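You operate a simulated robot arm through the tools that you are given. There is no shell and no other tool. Be economical: measure what you need, move in short steps, check, and stop when the job is done.

You run a simulated robot arm. Do the job below in one go: nothing can be reset, and whatever is moved stays where it is left.

JOB
Stand tube ONE in block well two and cap it by the tube card.
Fine: press home the cap of the card's colour; open the upper carton side flap for it and shut it again; the other tubes and caps stay. Drop, pinch and damage nothing, leave nothing switched on. Set down upright: white tube one. Where these are worked on the way, their far stop is far enough and under half their travel is too little: upper carton side flap.

The check looks at the end state, three seconds after you hand in, the way a careful person would. Anything else that was tipped, shoved, dropped, spilled or broken makes it a failure. Lids that push on must go on centred and level and be pressed home; caps that screw on are set level and turned clockwise until they are tight.

ROBOT AND FRAMES
A 6-joint arm with a two-finger parallel gripper on a trunk, on a base that drives. Base frame: it is fixed to the floor where the robot stands at the start and does not move with it; the origin is under the middle of the robot, x ahead of it, y to its left, z up. Units: m, rad, N and s.
Its first joint turns from -2.897 to 2.897 rad. Places, roughly: block well two [1.4, 0.5, 0.6]; blue cap, green cap, grey cap [1.5, 0.5, 0.5]; upper carton side flap [1.3, -0.3, 1.3]; white tube one [1.25, -0.25, 1]; white tube six [1.25, -0.5, 1]; white tube three [1.25, -0.25, 1]; white tube two [1.25, -0.25, 1]. Payload 3.43 kg.
The tool frame sits at the grasp point between the pads (the TCP): z along the fingers, y along the line on which they close. The tips reach 0.034 m beyond it. The gripper opens to 0.128 m. The fingers are 0.024 m wide and 0.012 m thick; the gripper's body (0.048 by 0.13 m) begins 0.096 m behind the TCP.
Orientation is that of the tool frame in the base frame, as a unit quaternion [x, y, z, w]. With the fingers straight down and closing along the base's y, the tool's x points along the base's -x, its y along +y and its z along -z.

CONTROLS
- The arm moves only by the tool apply_moves. Its arguments are lists of equal length, an entry for each row: "rot": the turn, a rotation vector about the tool's x, y, z in rad, a list of three; "travel": the shift along the tool's x, y, z in m, a list of three; "fingers": the opening, from 0 (shut) to 1 (fully open). In form: {"rot": [[rx, ry, rz], ...], "travel": [[tx, ty, tz], ...], "fingers": [fingers, ...]}. A call has 1 to 10 rows; each row is the pose to reach, as a shift and turn from the pose commanded when the call began, along the tool's axes at that moment. Rows are played at 5 a second. More than 0.05 m and 0.15 rad between two rows, or a gripper value outside its range, and nothing of the call is played. A pose out of reach is approached as far as the arm can. The call stops where the force on the tool passes 60 N (or 10 N more than at its start, if that is more) or the arm is blocked; 0.2 s more then pass. Each finger travels about 0.153 m/s and halts on what it meets, pressing with about 41 N; the grip force reading is that of the motor and also rises with nothing between the fingers. The clock runs only during rows and for 0.2 s after the last one: add rows that repeat a pose to give the fingers time. It gives the time, the measured TCP pose, the force on the tool (base axes), the opening and the grip force at its end, in the units of the frame above (readings bear some noise), with the torque about the TCP (base axes, N m) and any sound that the robot's microphone picked up.
- Cameras (640 x 400 px; columns grow to the right, rows downward): "scene" is now at [0.1724, 0.1949, 1.2508]; the picture's right is [-0.35, -0.94, 0.00], its down [-0.06, 0.02, -1.00] and it looks along [0.93, -0.35, -0.06] (base axes); focal length 256 px, centre (320, 200). "wrist" rides on the gripper at [0.076, -0.011, -0.16] in the tool frame; the picture's right is [0.15, 0.99, 0.00], its down [-0.88, 0.13, -0.46] and it looks along [-0.45, 0.07, 0.89] (tool axes); focal length 234 px, centre (320, 200). There is no depth. A picture from a camera that has moved, and an enlarged one, comes with that camera's place and axes in the base frame and with its lens. The place of the scene camera against the robot may be out by one fixed shift of up to 0.012 m in any direction.
- snapshot(camera): a new picture of that camera. No time passes.
- base_move(legs): drives the robot by 1 to 6 legs, each [ahead, left, turn to the left] in m, m and rad, along the robot's own axes; the way and the turn of a leg run together, so that a leg with both is an arc; at most 1.5 m and 3.142 rad a leg. The arm and the cameras ride along, it lands a little off, and it stops where it bumps. It gives what a move gives.
- head_to(pan, tilt): turns the head with the scene camera to pan (to the left, within 2.496 rad either way) and tilt (down, from -0.506 to 1.204), counted from straight ahead of the robot. It gives what a move gives.
- inspect(camera, box): a new picture of the part [left, top, right, bottom] of that camera's present view, enlarged. No time passes.
- close_job(): hands the job in; it is judged then, once.

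Go step by step. Nothing tells you exact positions but the pictures and the camera data: compare them with the known pose of the tool, close in by small moves and look again before you grip or let go. The budget is 120 turns and 82 pictures, counting those below and the enlarged ones. Unless the task says otherwise, let go and move clear before handing in.

The tools are called after "Emit:" as a command line: name --argument value ..., lists and objects as JSON in quotes. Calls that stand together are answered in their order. apply_moves: Moves the arm, as the interface text tells. Its arguments: {"type":"object","properties":{"rot":{"type":"array","items":{"type":"array","items":{"type":"number"}}},"travel":{"type":"array","items":{"type":"array","items":{"type":"number"}}},"fingers":{"type":"array","items":{"type":"number"}}},"required":["rot","travel","fingers"]} The other tools are called the same way: base_move (legs) drives the base; head_to (pan, tilt) turns the head that bears the scene camera; snapshot (camera) takes a picture; inspect (camera, box) takes an enlarged picture of a part of a camera's view; close_job () hands the job in.

At the start:

```text
time: 0.0
ee_pos: [0.7177, -0.0038, 1.0]
tool_rot: [0.0, 1.0, 0.0, -0.001]
ft_force: [-1.1, 0.2, -0.6]
wrist_torque: [0.03, 0.0, -0.01]
finger_gap: 0.1279
gripper_force: 0.0
robot x, y, heading: [0.0019, 0.0028, 0.001]
head pan, tilt: [-0.36, 0.063]
```

scene: 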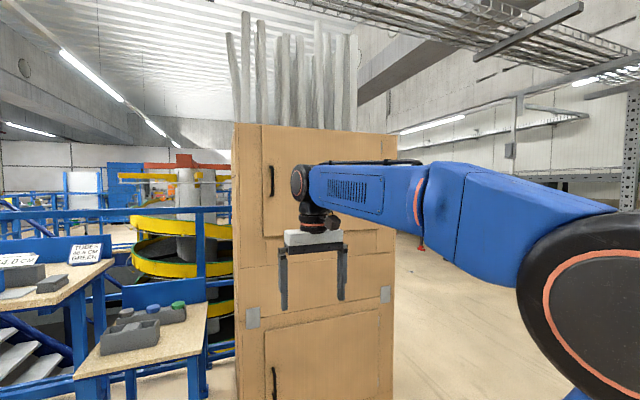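
wrist: 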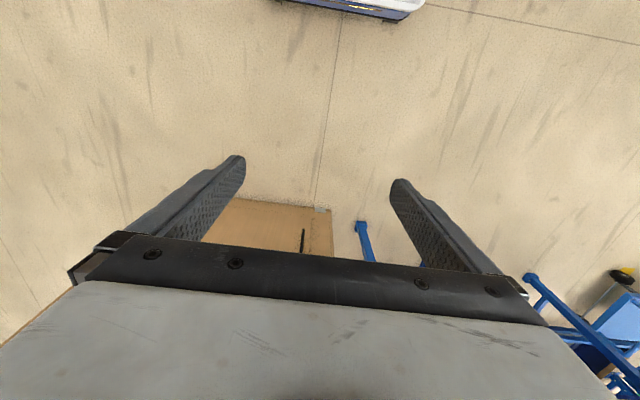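

I see a tall carton ahead with a handled flap, and to the left two tables with cards, caps and a block. I'll enlarge those parts first.

Emit:
inspect --camera "scene" --box '[0, 230, 220, 370]'

Emit:
inspect --camera "scene" --box '[220, 110, 420, 400]'

```text
2.86 times, centred on (110, 300) of scene
camera zoom: at [0.1724, 0.1949, 1.2508], right [-0.35, -0.94, 0.0], down [-0.06, 0.02, -1.0], along [0.93, -0.35, -0.06], focal length 731 px, centre (920, -86)
```

zoom: 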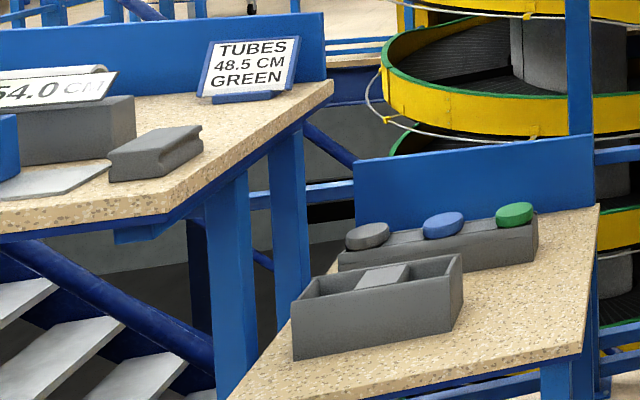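

```text
1.38 times, centred on (320, 255) of scene
camera zoom: at [0.1724, 0.1949, 1.2508], right [-0.35, -0.94, 0.0], down [-0.06, 0.02, -1.0], along [0.93, -0.35, -0.06], focal length 353 px, centre (320, 124)
```

zoom: 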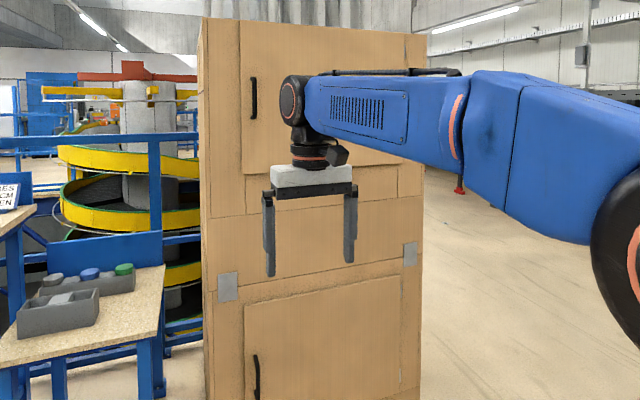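

The card reads "TUBES 48.5 CM GREEN"; there's more on the left. I'll pan the head to see it.

Emit:
head_to --pan 0.35 --tilt 0.35

Emit:
snapshot --camera "scene"

```text
time: 1.1
ee_pos: [0.7183, -0.0031, 0.9991]
tool_rot: [-0.001, 1.0, 0.001, 0.001]
ft_force: [0.6, -0.9, 0.0]
wrist_torque: [0.02, -0.02, -0.02]
finger_gap: 0.1283
gripper_force: 0.0
robot x, y, heading: [-0.001, -0.0019, 0.003]
head pan, tilt: [0.351, 0.351]
```

```text
77 pictures are left
camera scene: at [0.1743, 0.259, 1.2241], right [0.34, -0.94, 0.0], down [-0.32, -0.12, -0.94], along [0.88, 0.32, -0.34], focal length 256 px, centre (320, 200)
```

scene: 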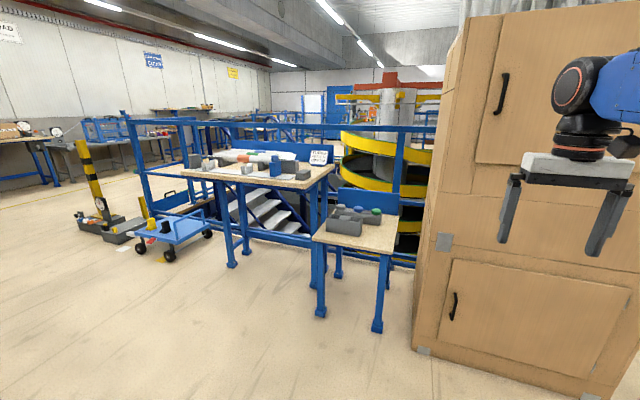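

Emit:
inspect --camera "scene" --box '[180, 140, 420, 290]'

Emit:
inspect --camera "scene" --box '[180, 140, 340, 190]'

```text
2.67 times, centred on (300, 215) of scene
camera zoom: at [0.1743, 0.259, 1.2241], right [0.34, -0.94, 0.0], down [-0.32, -0.12, -0.94], along [0.88, 0.32, -0.34], focal length 683 px, centre (373, 160)
```

zoom: 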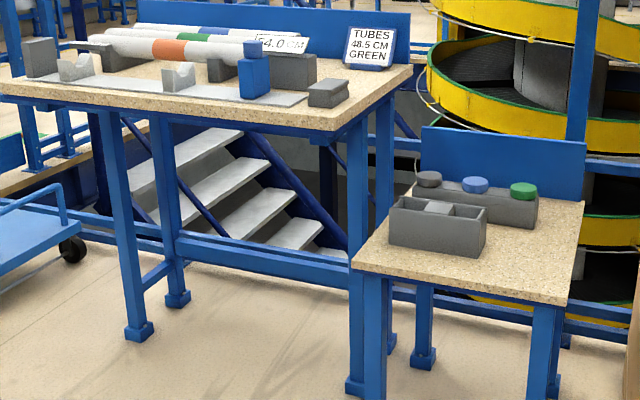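

```text
4.00 times, centred on (260, 165) of scene
camera zoom: at [0.1743, 0.259, 1.2241], right [0.34, -0.94, 0.0], down [-0.32, -0.12, -0.94], along [0.88, 0.32, -0.34], focal length 1024 px, centre (560, 340)
```

zoom: 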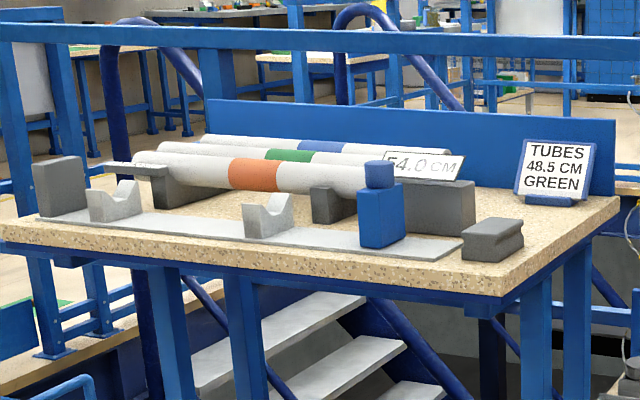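

The card calls for green; block and caps are on the small table, and the carton's front face is at about x≈1.30 with the handle near (1.27, 0.0, 1.27). I'll swing the tool to horizontal, raising it, and then view the carton.

Emit:
apply_moves --rot '[[0, -0.14, 0], [0, -0.28, 0], [0, -0.42, 0], [0, -0.56, 0], [0, -0.7, 0], [0, -0.84, 0], [0, -0.98, 0], [0, -1.12, 0], [0, -1.26, 0], [0, -1.4, 0]]' --travel '[[0, 0, -0.02], [0, 0, -0.04], [0, 0, -0.06], [0, 0, -0.08], [0, 0, -0.1], [0, 0, -0.12], [0, 0, -0.14], [0, 0, -0.16], [0, 0, -0.18], [0, 0, -0.2]]' --fingers '[1, 1, 1, 1, 1, 1, 1, 1, 1, 1]'

Emit:
head_to --pan -0.2 --tilt 0.1

Emit:
snapshot --camera "scene"

Emit:
snapshot --camera "wrist"

```text
time: 3.3
ee_pos: [0.7172, -0.0041, 1.2008]
tool_rot: [0.0, 0.764, 0.0, 0.645]
ft_force: [0.5, -0.7, -0.2]
wrist_torque: [-0.01, 0.03, 0.02]
finger_gap: 0.128
gripper_force: 0.1
robot x, y, heading: [-0.0024, 0.0015, 0.002]
head pan, tilt: [0.351, 0.351]
```

```text
time: 4.2
ee_pos: [0.7162, -0.0036, 1.2008]
tool_rot: [-0.001, 0.765, 0.001, 0.644]
ft_force: [0.2, -0.5, 1.8]
wrist_torque: [0.01, -0.02, 0.03]
finger_gap: 0.1277
gripper_force: 0.1
robot x, y, heading: [-0.004, 0.002, 0.002]
head pan, tilt: [-0.201, 0.099]
```

```text
74 pictures are left
camera scene: at [0.177, 0.2088, 1.2474], right [-0.2, -0.98, 0.0], down [-0.1, 0.02, -0.99], along [0.98, -0.2, -0.1], focal length 256 px, centre (320, 200)
```

scene: 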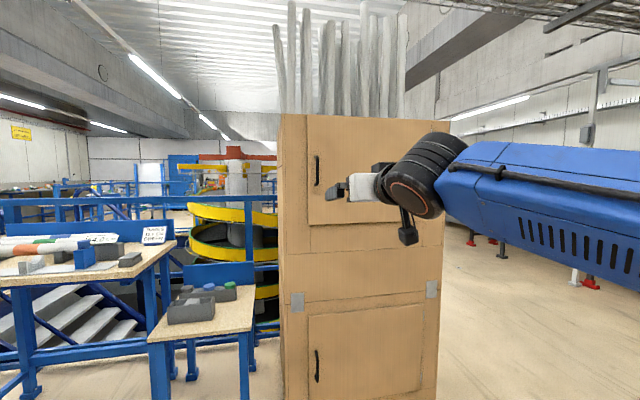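

```text
73 pictures are left
camera wrist: at [0.5475, -0.0156, 1.1531], right [-0.02, 0.99, -0.14], down [-0.3, 0.13, 0.95], along [0.95, 0.07, 0.29], focal length 234 px, centre (320, 200)
```

wrist: 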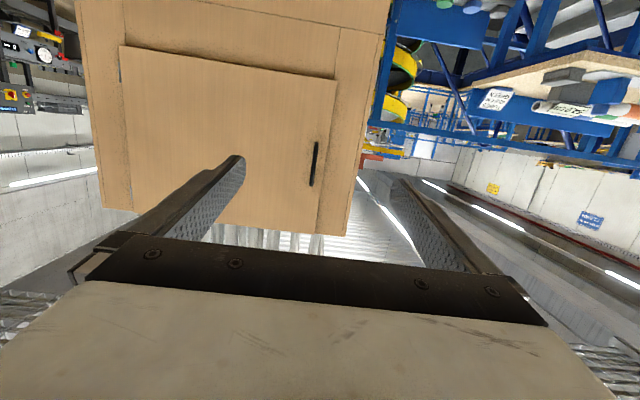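

The handle comes out near (1.31, 0.0, 1.265) and the flap spans y≈-0.6 to 0.04, hinged on the right. I'll level the tool, raise it to handle height and drive forward.

Emit:
apply_moves --rot '[[0, -0.085, 0], [0, -0.171, 0], [0, -0.171, 0]]' --travel '[[-0.032, 0, -0.005], [-0.064, 0, -0.011], [-0.064, 0, -0.011]]' --fingers '[1, 1, 1]'

Emit:
base_move --legs '[[0.33, 0.0, 0.0]]'

Emit:
snapshot --camera "scene"

Emit:
snapshot --camera "wrist"

```text
time: 5.0
ee_pos: [0.7206, -0.0044, 1.2657]
tool_rot: [-0.001, 0.707, 0.001, 0.707]
ft_force: [0.3, -0.5, -0.2]
wrist_torque: [0.0, 0.02, 0.02]
finger_gap: 0.1283
gripper_force: 0.1
robot x, y, heading: [-0.0016, 0.0021, 0.002]
head pan, tilt: [-0.201, 0.099]
```

```text
time: 7.2
ee_pos: [1.0454, -0.0033, 1.2646]
tool_rot: [0.0, 0.707, 0.0, 0.707]
ft_force: [-1.0, -0.1, 0.9]
wrist_torque: [-0.02, 0.0, 0.0]
finger_gap: 0.1283
gripper_force: 0.1
robot x, y, heading: [0.322, 0.0001, -0.0]
head pan, tilt: [-0.201, 0.099]
```

```text
72 pictures are left
camera scene: at [0.5019, 0.2088, 1.2474], right [-0.2, -0.98, 0.0], down [-0.1, 0.02, -0.99], along [0.98, -0.2, -0.1], focal length 256 px, centre (320, 200)
```

scene: 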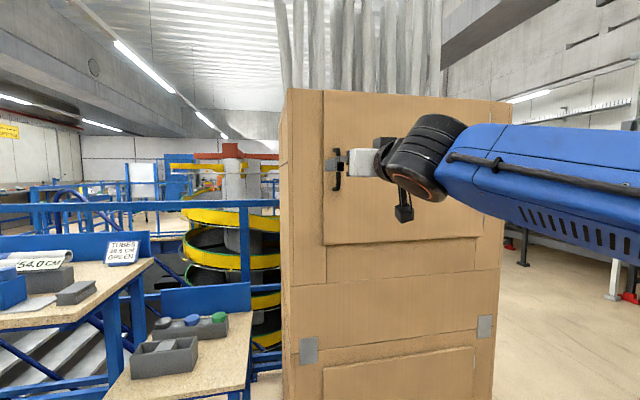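

```text
71 pictures are left
camera wrist: at [0.8854, -0.0151, 1.1893], right [0.0, 0.99, -0.15], down [-0.46, 0.13, 0.88], along [0.89, 0.07, 0.45], focal length 234 px, centre (320, 200)
```

wrist: 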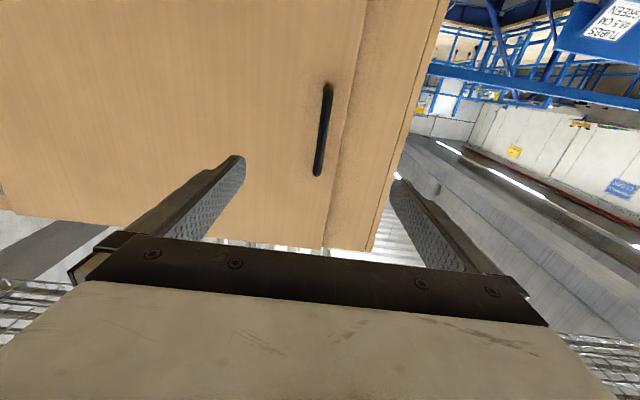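

The handle now triangulates to about (1.22, 0.0), z 1.195–1.31. I'll advance to 1.15 and look again.

Emit:
apply_moves --rot '[[0, 0, 0], [0, 0, 0], [0, 0, 0]]' --travel '[[0.01, 0.001, 0.04], [0.01, 0.001, 0.08], [0.01, 0.001, 0.105]]' --fingers '[1, 1, 1]'

Emit:
inspect --camera "scene" --box '[280, 80, 440, 240]'

Emit:
snapshot --camera "wrist"

```text
time: 8.0
ee_pos: [1.1482, -0.0024, 1.2552]
tool_rot: [0.0, 0.706, 0.0, 0.708]
ft_force: [-0.4, 0.2, 0.0]
wrist_torque: [0.01, 0.04, 0.0]
finger_gap: 0.128
gripper_force: 0.0
robot x, y, heading: [0.3238, 0.0018, 0.005]
head pan, tilt: [-0.201, 0.099]
```

```text
2.50 times, centred on (360, 160) of scene
camera zoom: at [0.5016, 0.2087, 1.2475], right [-0.2, -0.98, 0.0], down [-0.1, 0.02, -1.0], along [0.98, -0.2, -0.1], focal length 640 px, centre (220, 300)
```

zoom: 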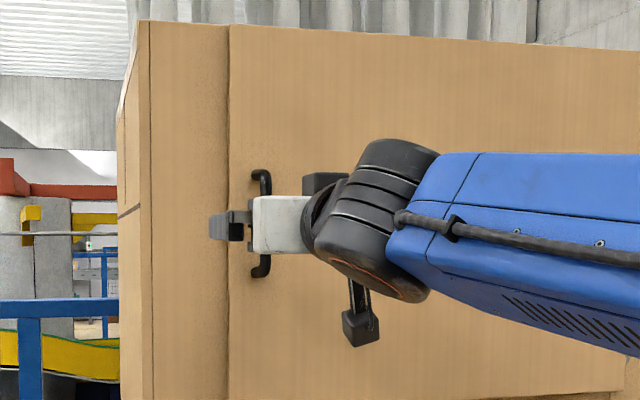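

```text
69 pictures are left
camera wrist: at [0.9899, -0.0129, 1.1792], right [0.0, 0.99, -0.15], down [-0.46, 0.13, 0.88], along [0.89, 0.07, 0.45], focal length 234 px, centre (320, 200)
```

wrist: 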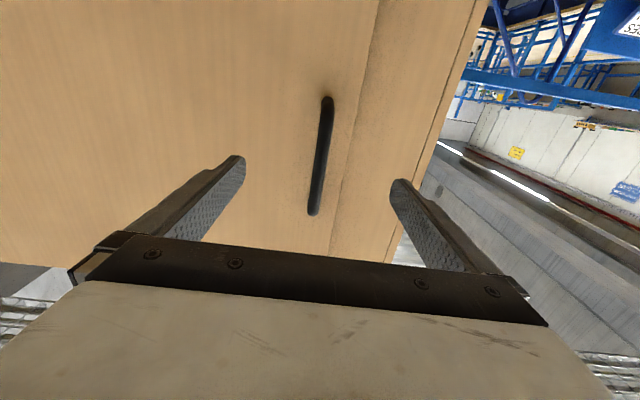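

The bar is confirmed at x≈1.22, y≈-0.002. I'll advance so the tips pass just beyond it, then close.

Emit:
apply_moves --rot '[[0, 0, 0], [0, 0, 0], [0, 0, 0], [0, 0, 0], [0, 0, 0]]' --travel '[[0, 0, 0.03], [0, 0, 0.051], [0, 0, 0.051], [0, 0, 0.051], [0, 0, 0.051]]' --fingers '[1, 1, 0.5, 0.1, 0]'

Emit:
inspect --camera "scene" --box '[300, 110, 400, 210]'

```text
time: 9.2
ee_pos: [1.1998, 0.0006, 1.2545]
tool_rot: [0.0, 0.707, -0.001, 0.707]
ft_force: [1.5, -1.8, 1.0]
wrist_torque: [-0.02, -0.01, -0.02]
finger_gap: 0.0155
gripper_force: 44.8
robot x, y, heading: [0.3246, 0.0009, 0.002]
head pan, tilt: [-0.201, 0.099]
```

```text
4.00 times, centred on (350, 160) of scene
camera zoom: at [0.502, 0.2087, 1.2474], right [-0.2, -0.98, 0.0], down [-0.1, 0.02, -0.99], along [0.98, -0.2, -0.1], focal length 1024 px, centre (200, 360)
```

zoom: 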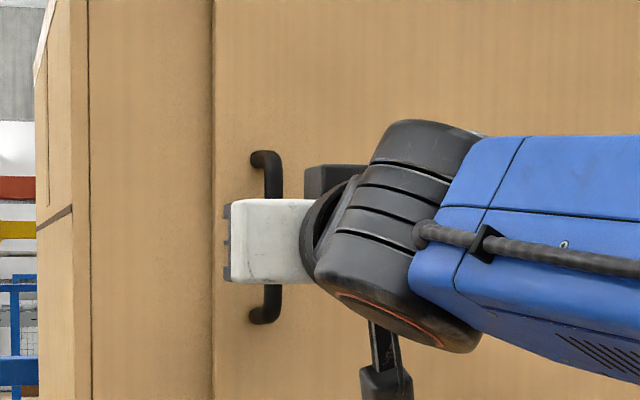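

The handle is gripped (15.5 mm). I'll pull along an arc about the hinge near (1.255, -0.54), turning the tool with it.

Emit:
apply_moves --rot '[[-0.025, 0, 0], [-0.05, 0, 0], [-0.1, 0, 0], [-0.15, 0, 0], [-0.2, 0, 0]]' --travel '[[0, -0.0015, -0.0135], [0, -0.0034, -0.0269], [0, -0.0082, -0.0536], [0, -0.0143, -0.0801], [0, -0.0217, -0.1062]]' --fingers '[0, 0, 0, 0, 0]'

Emit:
snapshot --camera "scene"

```text
time: 10.1
ee_pos: [1.1387, -0.0111, 1.2559]
tool_rot: [-0.059, 0.704, 0.005, 0.707]
ft_force: [-5.2, 25.3, -0.9]
wrist_torque: [1.27, -0.11, 0.71]
finger_gap: 0.0168
gripper_force: 45.1
robot x, y, heading: [0.327, 0.0033, 0.004]
head pan, tilt: [-0.201, 0.099]
stopped in row 4: the force on the tool passed its limit at 73 N (the readings are from after the stop); the commanded pose is now the measured one
```

```text
67 pictures are left
camera scene: at [0.501, 0.2115, 1.2472], right [-0.2, -0.98, 0.0], down [-0.1, 0.02, -1.0], along [0.98, -0.2, -0.1], focal length 256 px, centre (320, 200)
```

scene: 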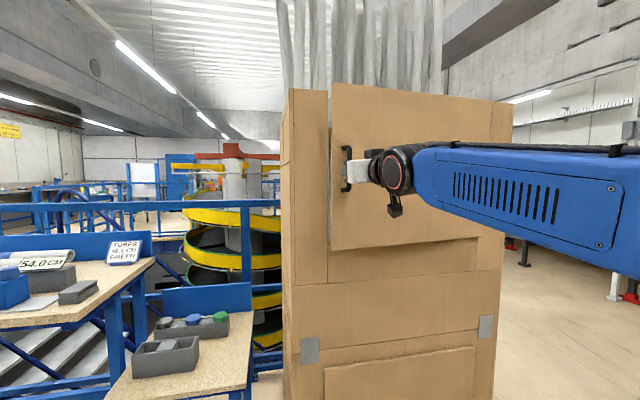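

The flap swung open about 0.12 rad before side force built up. I'll relax the grip, regrip, and pull on in shorter arcs.

Emit:
apply_moves --rot '[[0, 0, 0], [0, 0, 0], [0, 0, 0], [0, 0, 0], [0, 0, 0]]' --travel '[[0, 0, 0], [0, 0, 0], [0, 0, 0], [0, 0, 0], [0, 0, 0]]' --fingers '[0.3, 0.3, 0.05, 0, 0]'

Emit:
inspect --camera "scene" --box '[280, 60, 520, 260]'

```text
time: 11.3
ee_pos: [1.1376, -0.0123, 1.2555]
tool_rot: [-0.06, 0.705, 0.004, 0.707]
ft_force: [-8.5, 40.9, -8.4]
wrist_torque: [1.2, 0.32, 0.96]
finger_gap: 0.0173
gripper_force: 45.0
robot x, y, heading: [0.3256, 0.0028, 0.005]
head pan, tilt: [-0.201, 0.099]
```

```text
2.00 times, centred on (400, 160) of scene
camera zoom: at [0.5012, 0.2121, 1.2471], right [-0.2, -0.98, 0.0], down [-0.1, 0.02, -1.0], along [0.98, -0.2, -0.1], focal length 512 px, centre (160, 280)
```

zoom: 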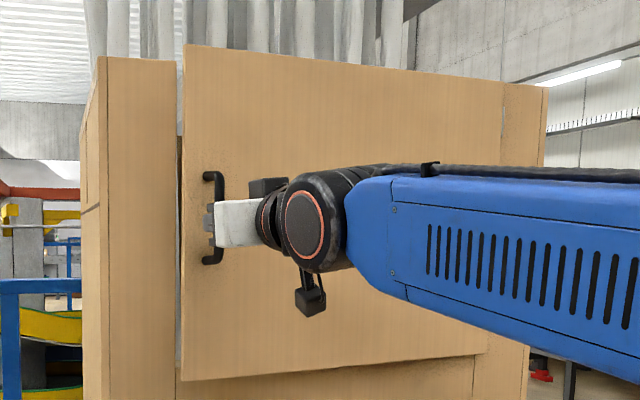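

The side force shows the bar sits to the +y side of centre. I'll open slightly, shift +y, and close again.

Emit:
apply_moves --rot '[[0, 0, 0], [0, 0, 0], [0, 0, 0], [0, 0, 0]]' --travel '[[0, 0, 0], [0, 0, 0], [0, 0.006, 0], [0, 0.006, 0]]' --fingers '[0.4, 0.4, 0.4, 0.4]'

Emit:
snapshot --camera "wrist"

```text
time: 12.3
ee_pos: [1.1384, -0.0102, 1.254]
tool_rot: [-0.059, 0.705, 0.004, 0.707]
ft_force: [-0.3, 0.7, -0.6]
wrist_torque: [0.0, 0.01, -0.02]
finger_gap: 0.0512
gripper_force: 0.1
robot x, y, heading: [0.326, 0.0018, 0.004]
head pan, tilt: [-0.201, 0.099]
```

```text
65 pictures are left
camera wrist: at [0.9809, -0.0411, 1.1798], right [-0.09, 0.97, -0.22], down [-0.47, 0.16, 0.87], along [0.88, 0.18, 0.44], focal length 234 px, centre (320, 200)
```

wrist: 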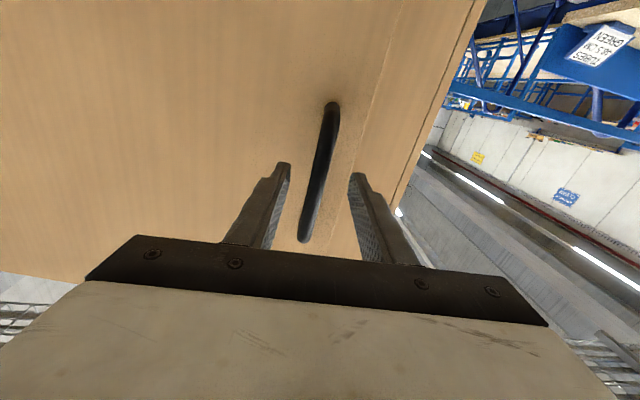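

The tool rolled by about -0.08 rad under load; I'll correct the roll, then grip again and check the force.

Emit:
apply_moves --rot '[[0, 0, 0.04], [0, 0, 0.078], [0, 0, 0.078], [0, 0, 0.078], [0, 0, 0.078]]' --travel '[[0, 0, 0], [0, 0, 0], [0, 0, 0], [0, 0, 0], [0, 0, 0]]' --fingers '[0.4, 0.4, 0.2, 0, 0]'

```text
time: 13.5
ee_pos: [1.1377, -0.0116, 1.2544]
tool_rot: [-0.03, 0.706, 0.031, 0.707]
ft_force: [4.4, -21.9, 2.2]
wrist_torque: [-0.13, 0.09, -0.6]
finger_gap: 0.0157
gripper_force: 45.0
robot x, y, heading: [0.3275, 0.0024, 0.001]
head pan, tilt: [-0.201, 0.099]
```

Grip is good; continuing the arc by another 0.2 rad.

Emit:
apply_moves --rot '[[-0.025, 0, 0], [-0.05, 0, 0], [-0.075, 0, 0], [-0.1, 0, 0]]' --travel '[[0, -0.002, -0.0136], [0, -0.0046, -0.0271], [0, -0.0072, -0.0406], [0, -0.0098, -0.0539]]' --fingers '[0, 0, 0, 0]'

```text
time: 14.5
ee_pos: [1.0859, -0.0276, 1.2549]
tool_rot: [-0.065, 0.704, 0.066, 0.704]
ft_force: [16.8, -51.5, 6.4]
wrist_torque: [-0.28, -0.44, -1.28]
finger_gap: 0.0158
gripper_force: 45.2
robot x, y, heading: [0.3277, 0.0014, 0.001]
head pan, tilt: [-0.201, 0.099]
```

The side force asks for a bit more -y, so the hinge sits deeper than guessed. I'll correct the arc and continue.

Emit:
apply_moves --rot '[[0, 0, 0], [-0.05, 0, 0], [-0.1, 0, 0], [-0.15, 0, 0], [-0.2, 0, 0]]' --travel '[[0, -0.004, 0], [0, -0.0096, -0.0263], [0, -0.0165, -0.0522], [0, -0.0246, -0.0778], [0, -0.0341, -0.1029]]' --fingers '[0, 0, 0, 0, 0]'

Emit:
snapshot --camera "scene"

```text
time: 15.7
ee_pos: [0.9897, -0.0734, 1.2545]
tool_rot: [-0.139, 0.693, 0.138, 0.694]
ft_force: [-20.9, 38.0, -9.9]
wrist_torque: [0.04, 0.11, 0.84]
finger_gap: 0.0155
gripper_force: 45.1
robot x, y, heading: [0.3244, 0.0012, 0.009]
head pan, tilt: [-0.201, 0.099]
```

```text
64 pictures are left
camera scene: at [0.5004, 0.2123, 1.2472], right [-0.2, -0.98, 0.0], down [-0.1, 0.02, -1.0], along [0.98, -0.2, -0.1], focal length 256 px, centre (320, 200)
```

scene: 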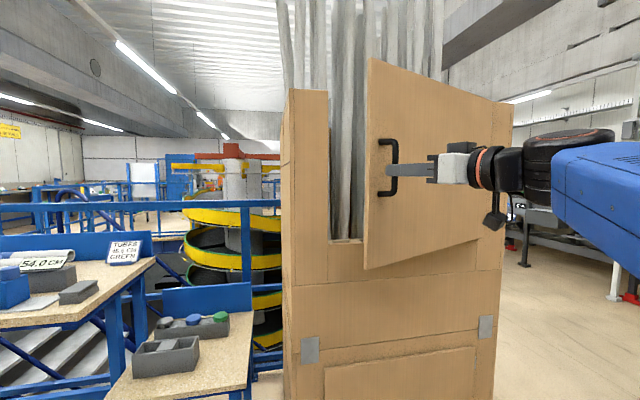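

Hinge refit: (1.27, -0.565), flap now at about 0.39 rad. Continuing the arc with that.

Emit:
apply_moves --rot '[[0, 0, 0], [-0.08, 0, 0], [-0.16, 0, 0], [-0.24, 0, 0]]' --travel '[[0, 0.003, 0], [0, -0.0042, -0.0449], [0, -0.0151, -0.0892], [0, -0.0294, -0.1324]]' --fingers '[0, 0, 0, 0]'

Emit:
snapshot --camera "scene"

```text
time: 16.4
ee_pos: [0.959, -0.0937, 1.2542]
tool_rot: [-0.173, 0.683, 0.18, 0.686]
ft_force: [32.2, -51.0, 15.6]
wrist_torque: [-0.7, -0.38, -1.46]
finger_gap: 0.0157
gripper_force: 45.2
robot x, y, heading: [0.3236, -0.0015, -0.003]
head pan, tilt: [-0.201, 0.099]
stopped in row 3: the force on the tool passed its limit at 110 N (the readings are from after the stop); the commanded pose is now the measured one
```

```text
63 pictures are left
camera scene: at [0.5049, 0.207, 1.2477], right [-0.18, -0.98, 0.0], down [-0.1, 0.02, -0.99], along [0.98, -0.18, -0.1], focal length 256 px, centre (320, 200)
```

scene: 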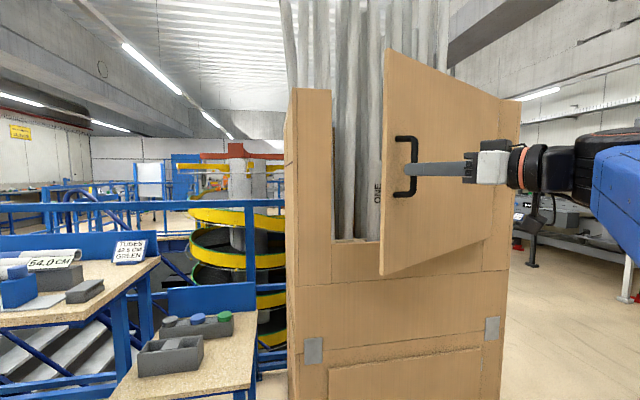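

I see a tube labelled "ONE" inside. The flap is open ~0.46 rad; I'll let go of the handle, back off and go to the flap's free edge to push it further from inside.

Emit:
apply_moves --rot '[[0, 0, 0], [0, 0, 0], [0, 0, 0], [0, 0, 0], [0, 0, 0], [0.1, 0, 0], [0.2, 0, 0], [0.3, 0, 0], [0.4, 0, 0], [0.51, 0, 0]]' --travel '[[0, 0, 0], [0, 0, 0], [0, 0, -0.04], [0, 0, -0.08], [0, 0, -0.12], [0.0, 0.037, -0.11], [0, 0.075, -0.09], [0, 0.112, -0.067], [0, 0.15, -0.044], [0, 0.188, -0.02]]' --fingers '[0.5, 0.5, 0.5, 0.5, 0.5, 0.3, 0.1, 0, 0, 0]'

Emit:
snapshot --camera "scene"

Emit:
snapshot --camera "wrist"

```text
time: 17.2
ee_pos: [0.9384, -0.0613, 1.2561]
tool_rot: [-0.226, 0.665, 0.242, 0.669]
ft_force: [34.7, -55.8, 23.0]
wrist_torque: [-1.16, -1.82, -1.91]
finger_gap: 0.101
gripper_force: 32.4
robot x, y, heading: [0.3251, -0.0014, -0.003]
head pan, tilt: [-0.201, 0.099]
stopped in row 4: the force on the tool passed its limit at 100 N (the readings are from after the stop); the commanded pose is now the measured one
```

```text
62 pictures are left
camera scene: at [0.5053, 0.2056, 1.2477], right [-0.19, -0.98, 0.0], down [-0.1, 0.02, -0.99], along [0.98, -0.18, -0.1], focal length 256 px, centre (320, 200)
```

scene: 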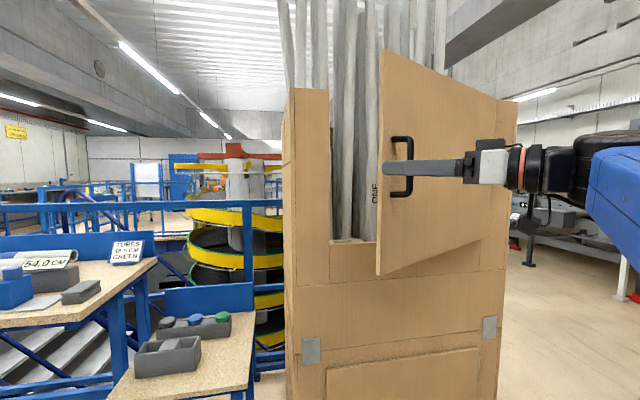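

```text
61 pictures are left
camera wrist: at [0.8201, -0.1692, 1.177], right [-0.62, 0.78, -0.13], down [-0.44, -0.2, 0.88], along [0.65, 0.6, 0.46], focal length 234 px, centre (320, 200)
```

wrist: 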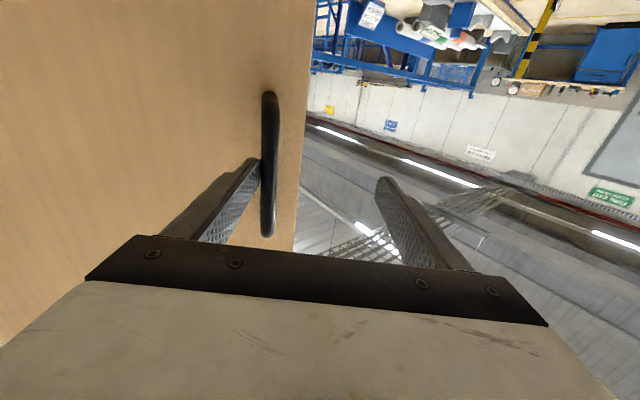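

The inner face of the right-hand finger is pressing the bar; the arm is cramped this close in. I'll shift back to centre on the bar with fingers wide, and then back the base straight out along the tool.

Emit:
apply_moves --rot '[[0, 0, 0], [0, 0, 0], [0, 0, 0], [0, 0, 0]]' --travel '[[0, -0.015, 0], [0, -0.03, 0], [0, -0.035, 0], [0, -0.035, 0]]' --fingers '[0.85, 0.85, 0.85, 0.85]'

Emit:
snapshot --camera "wrist"

```text
time: 18.2
ee_pos: [0.9553, -0.0806, 1.2551]
tool_rot: [-0.232, 0.665, 0.242, 0.668]
ft_force: [-0.7, -0.2, 0.2]
wrist_torque: [0.01, 0.02, 0.02]
finger_gap: 0.1086
gripper_force: 0.0
robot x, y, heading: [0.3271, -0.0033, -0.002]
head pan, tilt: [-0.201, 0.099]
```

```text
60 pictures are left
camera wrist: at [0.8386, -0.1902, 1.1782], right [-0.62, 0.77, -0.13], down [-0.44, -0.2, 0.88], along [0.65, 0.61, 0.46], focal length 234 px, centre (320, 200)
```

wrist: 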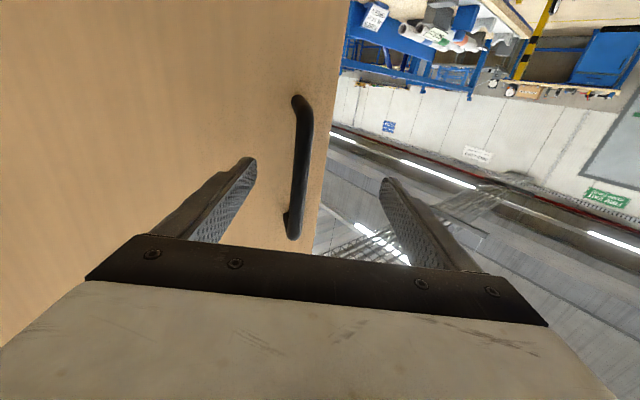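

Free of the bar. Backing the base out along the tool direction, then looking.

Emit:
base_move --legs '[[-0.11, -0.09, 0]]'

Emit:
snapshot --camera "scene"

```text
time: 19.6
ee_pos: [0.8452, -0.1724, 1.2549]
tool_rot: [-0.232, 0.664, 0.242, 0.668]
ft_force: [0.6, -0.1, 1.0]
wrist_torque: [0.0, 0.0, 0.01]
finger_gap: 0.1089
gripper_force: 0.0
robot x, y, heading: [0.2165, -0.0898, -0.0]
head pan, tilt: [-0.201, 0.099]
```

```text
59 pictures are left
camera scene: at [0.394, 0.1177, 1.2474], right [-0.2, -0.98, 0.0], down [-0.1, 0.02, -0.99], along [0.97, -0.2, -0.1], focal length 256 px, centre (320, 200)
```

scene: 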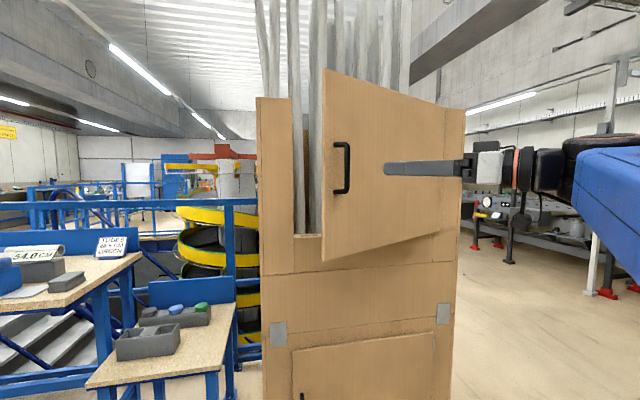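

Driving the base back and left to go round the flap's free edge, then straightening the tool.

Emit:
base_move --legs '[[-0.2, 0.3, 0]]'

Emit:
apply_moves --rot '[[0.13, 0, 0], [0.26, 0, 0], [0.39, 0, 0], [0.52, 0, 0], [0.68, 0, 0], [0.68, 0, 0]]' --travel '[[0, -0.015, 0.018], [0, -0.03, 0.037], [0, -0.045, 0.056], [0, -0.06, 0.075], [0, -0.075, 0.093], [0, -0.075, 0.093]]' --fingers '[0.5, 0.3, 0.1, 0, 0, 0]'

Emit:
snapshot --camera "scene"

```text
time: 21.9
ee_pos: [0.6471, 0.1328, 1.2553]
tool_rot: [-0.231, 0.665, 0.241, 0.668]
ft_force: [0.3, 0.6, 0.1]
wrist_torque: [0.01, 0.04, -0.04]
finger_gap: 0.1086
gripper_force: 0.0
robot x, y, heading: [0.0181, 0.2138, -0.003]
head pan, tilt: [-0.201, 0.099]
```

```text
refused: row 5 steps farther than a row can; nothing moved
```

```text
58 pictures are left
camera scene: at [0.1954, 0.4232, 1.2474], right [-0.2, -0.98, 0.0], down [-0.1, 0.02, -0.99], along [0.97, -0.2, -0.1], focal length 256 px, centre (320, 200)
```

scene: 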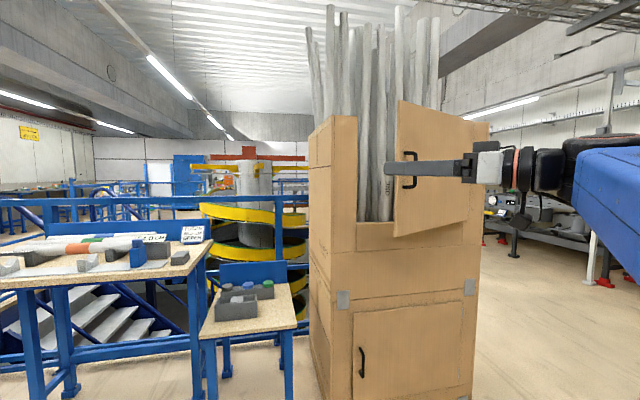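

Emit:
apply_moves --rot '[[0.13, 0, 0], [0.26, 0, 0], [0.39, 0, 0], [0.53, 0, 0], [0.67, 0, 0], [0.67, 0, 0]]' --travel '[[0, -0.015, 0.018], [0, -0.03, 0.037], [0, -0.045, 0.056], [0, -0.06, 0.075], [0, -0.075, 0.093], [0, -0.075, 0.093]]' --fingers '[0.5, 0.3, 0.1, 0, 0, 0]'

Emit:
inspect --camera "scene" --box '[300, 0, 500, 260]'

Emit:
snapshot --camera "wrist"

```text
time: 23.3
ee_pos: [0.7654, 0.1348, 1.2555]
tool_rot: [0.001, 0.707, 0.01, 0.707]
ft_force: [-0.2, 0.0, 0.5]
wrist_torque: [0.02, -0.03, 0.02]
finger_gap: 0.0003
gripper_force: 33.3
out of reach, approached as far as the arm can: row 5
robot x, y, heading: [0.0174, 0.2139, -0.005]
head pan, tilt: [-0.201, 0.099]
```

```text
1.54 times, centred on (400, 130) of scene
camera zoom: at [0.1954, 0.4232, 1.2474], right [-0.2, -0.98, 0.0], down [-0.1, 0.02, -1.0], along [0.97, -0.2, -0.1], focal length 394 px, centre (197, 308)
```

zoom: 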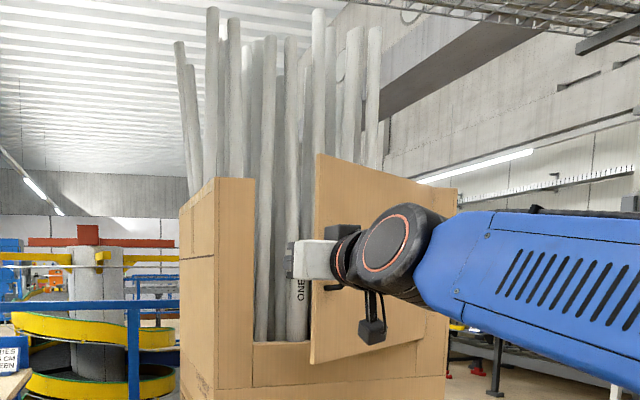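

```text
56 pictures are left
camera wrist: at [0.6071, 0.122, 1.1789], right [-0.01, 0.99, -0.13], down [-0.46, 0.11, 0.88], along [0.89, 0.07, 0.45], focal length 234 px, centre (320, 200)
```

wrist: 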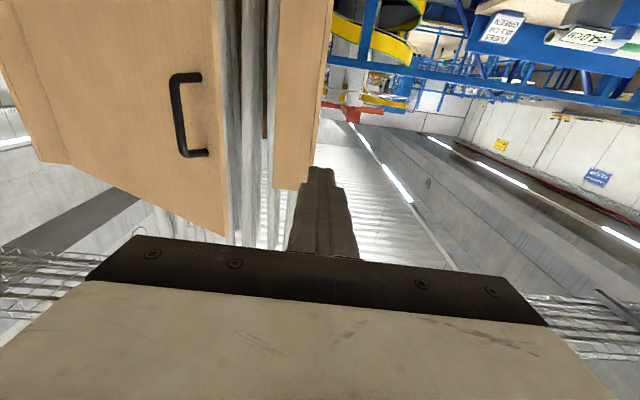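

The closed fingers form a stick at (0.77, 0.135). I'll drive it in past the flap's edge at about (1.0, -0.03).

Emit:
base_move --legs '[[0.255, -0.085, 0]]'

Emit:
snapshot --camera "wrist"

```text
time: 25.2
ee_pos: [1.0181, 0.0462, 1.2551]
tool_rot: [0.002, 0.707, 0.008, 0.707]
ft_force: [-0.2, 0.0, 0.6]
wrist_torque: [-0.01, 0.01, 0.0]
finger_gap: 0.0
gripper_force: 32.7
robot x, y, heading: [0.2655, 0.129, -0.005]
head pan, tilt: [-0.201, 0.099]
```

```text
55 pictures are left
camera wrist: at [0.859, 0.0335, 1.1787], right [-0.01, 0.99, -0.13], down [-0.46, 0.11, 0.88], along [0.89, 0.07, 0.45], focal length 234 px, centre (320, 200)
```

wrist: 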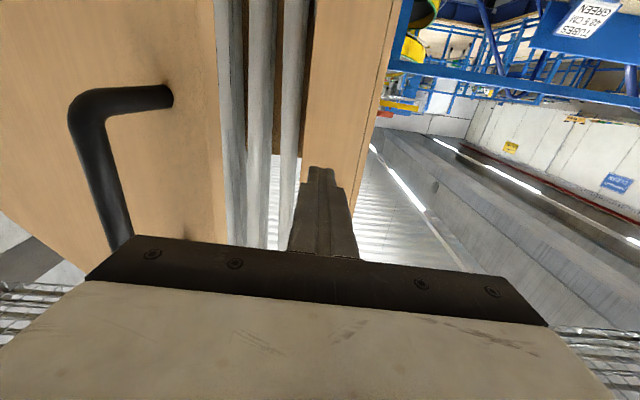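

The stick is inside the edge. I'll push the flap open by driving the base along the edge's arc with the tool fixed.

Emit:
base_move --legs '[[-0.003, -0.066, 0], [-0.103, -0.064, 0], [-0.088, -0.08, 0], [-0.07, -0.097, 0]]'

Emit:
snapshot --camera "scene"

```text
time: 26.6
ee_pos: [0.9924, -0.0266, 1.2544]
tool_rot: [0.0, 0.708, 0.011, 0.707]
ft_force: [-5.3, 11.9, 0.1]
wrist_torque: [-0.19, -0.05, -0.01]
finger_gap: 0.0
gripper_force: 33.1
robot x, y, heading: [0.2433, 0.0523, 0.002]
head pan, tilt: [-0.201, 0.099]
stopped in leg 2: the force on the tool passed its limit at 66 N (the readings are from after the stop); the commanded pose is now the measured one
```

```text
54 pictures are left
camera scene: at [0.423, 0.2597, 1.2474], right [-0.2, -0.98, 0.0], down [-0.1, 0.02, -1.0], along [0.97, -0.2, -0.1], focal length 256 px, centre (320, 200)
```

scene: 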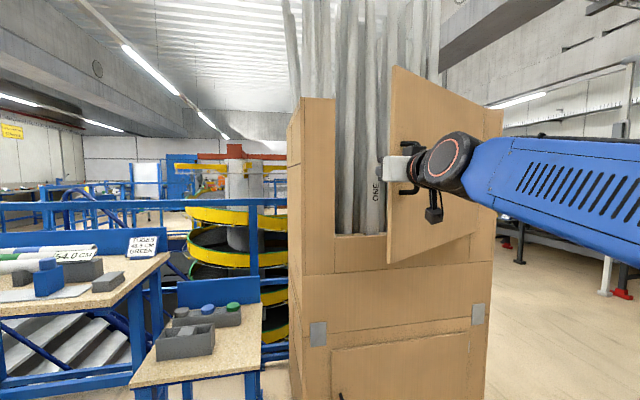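

Touch force was only a transient (12 N after). I'll push in gentler arm steps along the arc.

Emit:
apply_moves --rot '[[0, 0, 0], [0, 0, 0], [0, 0, 0], [0, 0, 0], [0, 0, 0], [0, 0, 0], [0, 0, 0], [0, 0, 0], [0, 0, 0], [0, 0, 0]]' --travel '[[0, -0.006, -0.008], [0, -0.015, -0.02], [0, -0.028, -0.04], [0, -0.042, -0.06], [0, -0.057, -0.08], [0, -0.075, -0.102], [0, -0.096, -0.124], [0, -0.116, -0.146], [0, -0.137, -0.168], [0, -0.137, -0.168]]' --fingers '[0, 0, 0, 0, 0, 0, 0, 0, 0, 0]'

Emit:
snapshot --camera "scene"

```text
time: 27.5
ee_pos: [0.9517, -0.0504, 1.2552]
tool_rot: [-0.002, 0.708, 0.014, 0.707]
ft_force: [-11.4, 18.8, 1.3]
wrist_torque: [-0.18, -0.13, -0.06]
finger_gap: 0.0
gripper_force: 32.8
robot x, y, heading: [0.2447, 0.0541, -0.001]
head pan, tilt: [-0.201, 0.099]
stopped in row 4: the force on the tool passed its limit at 62 N (the readings are from after the stop); the commanded pose is now the measured one
```

```text
53 pictures are left
camera scene: at [0.4222, 0.2608, 1.2473], right [-0.2, -0.98, 0.0], down [-0.1, 0.02, -1.0], along [0.97, -0.2, -0.1], focal length 256 px, centre (320, 200)
```

scene: 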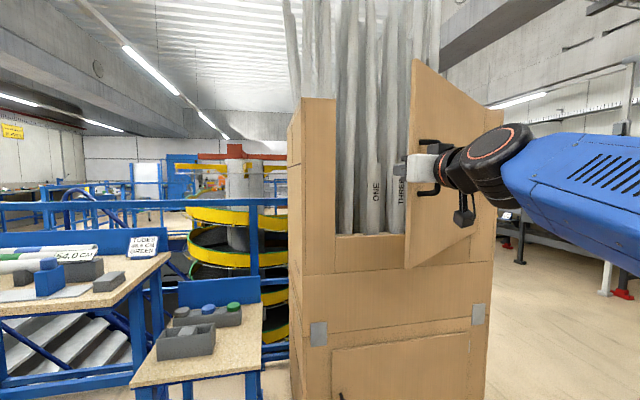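

Flap at ~0.57 rad; the friction needs a better push angle. I'll yaw the tool so its side lies along the flap's inner face, moving in a bit.

Emit:
apply_moves --rot '[[0.0, 0, 0], [0.12, 0, 0], [0.24, 0, 0], [0.36, 0, 0], [0.48, 0, 0], [0.6, 0, 0], [0.6, 0, 0]]' --travel '[[0, 0.008, 0], [0, 0.008, 0.005], [0, 0.008, 0.01], [0, 0.006, 0.02], [0, 0.004, 0.03], [0, 0.0, 0.035], [0, 0.0, 0.035]]' --fingers '[0, 0, 0, 0, 0, 0, 0]'

Emit:
snapshot --camera "scene"

Emit:
snapshot --camera "wrist"

```text
time: 29.1
ee_pos: [0.988, -0.0522, 1.2543]
tool_rot: [0.208, 0.68, -0.198, 0.675]
ft_force: [0.0, -0.6, -0.7]
wrist_torque: [0.0, -0.02, 0.03]
finger_gap: 0.0
gripper_force: 32.7
out of reach, approached as far as the arm can: row 2, 3
robot x, y, heading: [0.2468, 0.0515, 0.001]
head pan, tilt: [-0.201, 0.099]
```

```text
52 pictures are left
camera scene: at [0.4229, 0.2596, 1.2474], right [-0.2, -0.98, 0.0], down [-0.1, 0.02, -0.99], along [0.97, -0.2, -0.1], focal length 256 px, centre (320, 200)
```

scene: 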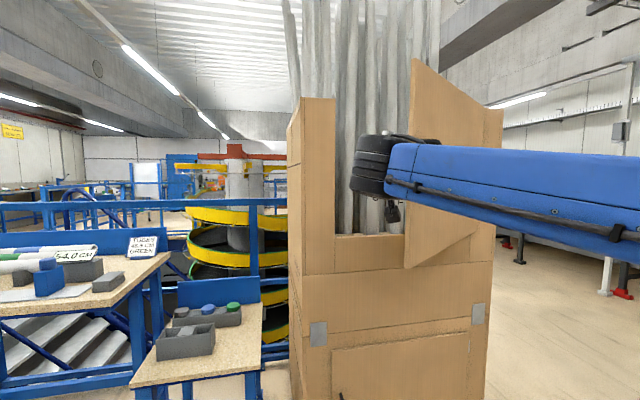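

```text
51 pictures are left
camera wrist: at [0.8485, 0.0256, 1.1796], right [0.54, 0.83, -0.13], down [-0.31, 0.34, 0.89], along [0.78, -0.44, 0.44], focal length 234 px, centre (320, 200)
```

wrist: 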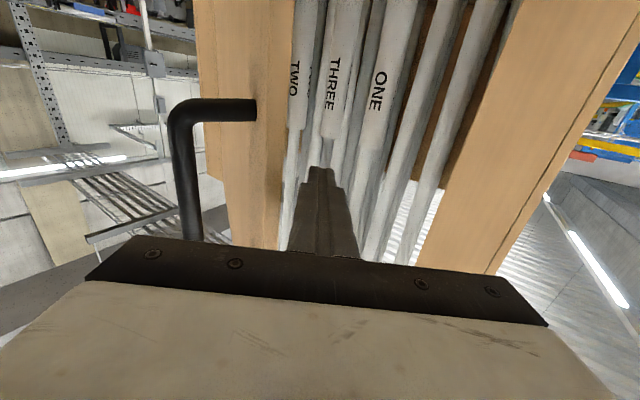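

I can now read TWO, THREE and ONE on the tubes. The tool's side faces the flap's inner face; pushing on along the arc.

Emit:
apply_moves --rot '[[0, 0, 0], [0, 0, 0], [0, 0, 0], [0, 0, 0], [0, 0, 0], [0, 0, 0], [0, 0, 0], [0, 0, 0], [0, 0, 0]]' --travel '[[0, -0.018, -0.004], [0, -0.03, -0.008], [0, -0.045, -0.012], [0, -0.066, -0.017], [0, -0.0887, -0.0218], [0, -0.111, -0.0276], [0, -0.133, -0.0334], [0, -0.155, -0.0392], [0, -0.177, -0.045]]' --fingers '[0, 0, 0, 0, 0, 0, 0, 0, 0]'

Emit:
snapshot --camera "scene"

```text
time: 31.1
ee_pos: [0.8527, -0.1757, 1.2512]
tool_rot: [0.207, 0.68, -0.197, 0.675]
ft_force: [0.0, 0.9, 0.4]
wrist_torque: [-0.01, 0.0, 0.0]
finger_gap: 0.0001
gripper_force: 33.2
robot x, y, heading: [0.2453, 0.0536, -0.001]
head pan, tilt: [-0.201, 0.099]
```

```text
50 pictures are left
camera scene: at [0.4231, 0.2595, 1.2474], right [-0.2, -0.98, 0.0], down [-0.1, 0.02, -0.99], along [0.97, -0.2, -0.1], focal length 256 px, centre (320, 200)
```

scene: 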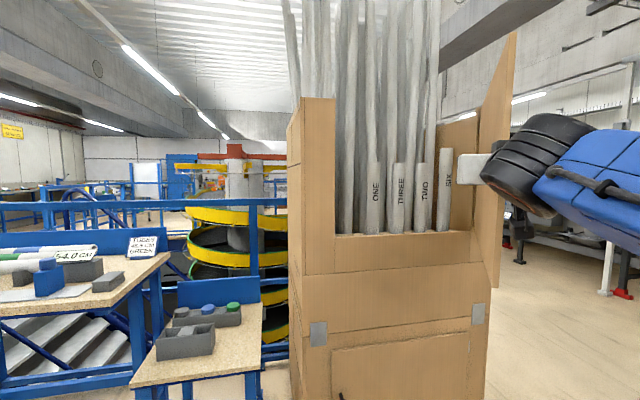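

The flap is open ~0.86 rad and ONE, THREE, TWO, SIX stand clearly in the opening. I'll push the flap further toward 1.4 rad.

Emit:
apply_moves --rot '[[0, 0, 0], [0, 0, 0], [0, 0, 0], [0, 0, 0], [0, 0, 0], [0, 0, 0], [0, 0, 0], [0, 0, 0], [0, 0, 0], [0, 0, 0]]' --travel '[[0, -0.029, -0.0035], [0, -0.0585, -0.007], [0, -0.085, -0.003], [0, -0.111, 0.002], [0, -0.138, 0.0075], [0, -0.164, 0.013], [0, -0.1906, 0.0179], [0, -0.224, 0.0275], [0, -0.257, 0.037], [0, -0.29, 0.0465]]' --fingers '[0, 0, 0, 0, 0, 0, 0, 0, 0, 0]'

Emit:
snapshot --camera "scene"

```text
time: 32.2
ee_pos: [0.8409, -0.1813, 1.2388]
tool_rot: [0.052, 0.73, -0.147, 0.666]
ft_force: [0.2, -0.4, 0.7]
wrist_torque: [-0.02, -0.01, -0.01]
finger_gap: 0.0
gripper_force: 32.4
robot x, y, heading: [0.2464, 0.0524, -0.004]
head pan, tilt: [-0.201, 0.099]
stopped in row 5: the arm was blocked; the commanded pose is now the measured one
```

```text
49 pictures are left
camera scene: at [0.4184, 0.2567, 1.2487], right [-0.2, -0.98, 0.0], down [-0.09, 0.02, -1.0], along [0.98, -0.2, -0.1], focal length 256 px, centre (320, 200)
```

scene: 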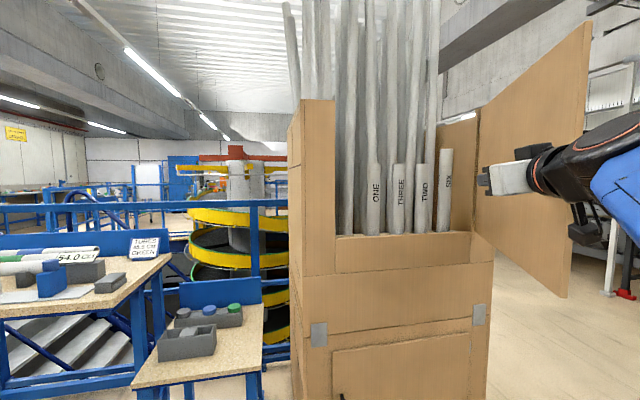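

The arm hit its own limit, but the flap is now ~1.0 rad open. I'll push the rest by moving the base: a bit forward, then sideways to the right.

Emit:
base_move --legs '[[0.08, 0, 0], [0, -0.15, 0], [0, -0.14, 0]]'

Emit:
snapshot --camera "scene"

```text
time: 35.1
ee_pos: [0.9211, -0.4674, 1.2385]
tool_rot: [0.055, 0.729, -0.147, 0.666]
ft_force: [0.0, -0.4, 0.6]
wrist_torque: [0.01, 0.0, 0.0]
finger_gap: 0.0
gripper_force: 32.6
robot x, y, heading: [0.3257, -0.2352, -0.004]
head pan, tilt: [-0.201, 0.099]
```

```text
48 pictures are left
camera scene: at [0.498, -0.03, 1.2488], right [-0.2, -0.98, 0.0], down [-0.09, 0.02, -1.0], along [0.98, -0.2, -0.1], focal length 256 px, centre (320, 200)
```

scene: 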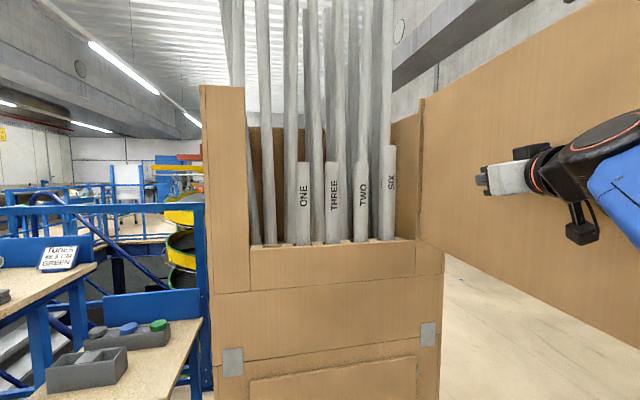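

The flap is wide open now (>1.3 rad). I'll zoom on the tubes to measure.

Emit:
inspect --camera "scene" --box '[230, 120, 430, 270]'

```text
2.67 times, centred on (330, 195) of scene
camera zoom: at [0.498, -0.03, 1.2488], right [-0.2, -0.98, 0.0], down [-0.09, 0.02, -1.0], along [0.98, -0.2, -0.1], focal length 683 px, centre (293, 213)
```

zoom: 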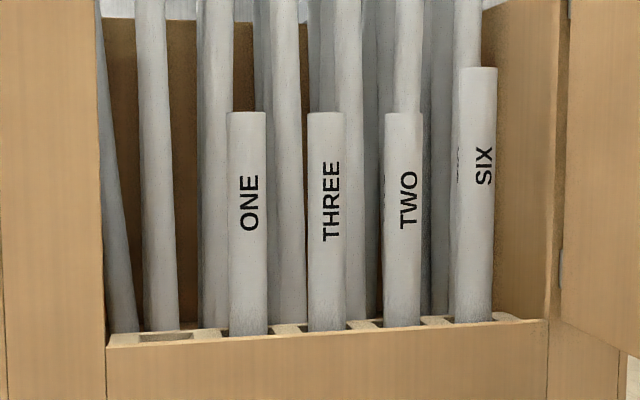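

Tubes stand in a rack; ONE is ~49 mm thick at about (1.31, -0.14), top at z≈1.29, rack lip z≈1.02. I'll back the base away and restore the tool to straight-ahead.

Emit:
base_move --legs '[[-0.05, 0.06, 0], [-0.2, 0.25, 0]]'

Emit:
apply_moves --rot '[[-0.095, -0.03, 0.043], [-0.19, -0.06, 0.087], [-0.286, -0.088, 0.13], [-0.286, -0.088, 0.13]]' --travel '[[0, 0, 0.02], [0, 0, 0.04], [0, 0, 0.06], [0, 0, 0.06]]' --fingers '[0, 0, 0, 0]'

Emit:
snapshot --camera "scene"

```text
time: 37.9
ee_pos: [0.6742, -0.1569, 1.2387]
tool_rot: [0.052, 0.73, -0.145, 0.666]
ft_force: [-0.1, -0.1, 0.4]
wrist_torque: [0.02, 0.02, 0.01]
finger_gap: 0.0003
gripper_force: 32.8
robot x, y, heading: [0.0764, 0.0716, -0.004]
head pan, tilt: [-0.201, 0.099]
```

```text
time: 38.9
ee_pos: [0.7342, -0.1729, 1.2316]
tool_rot: [-0.002, 0.71, 0.0, 0.704]
ft_force: [-0.1, 0.4, 0.3]
wrist_torque: [-0.02, 0.05, -0.05]
finger_gap: 0.0
gripper_force: 32.7
robot x, y, heading: [0.0765, 0.0773, 0.001]
head pan, tilt: [-0.201, 0.099]
```

```text
46 pictures are left
camera scene: at [0.2536, 0.2831, 1.2474], right [-0.2, -0.98, 0.0], down [-0.1, 0.02, -1.0], along [0.98, -0.2, -0.1], focal length 256 px, centre (320, 200)
```

scene: 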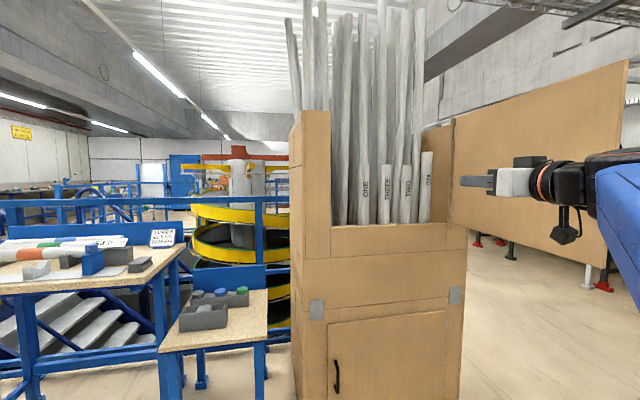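

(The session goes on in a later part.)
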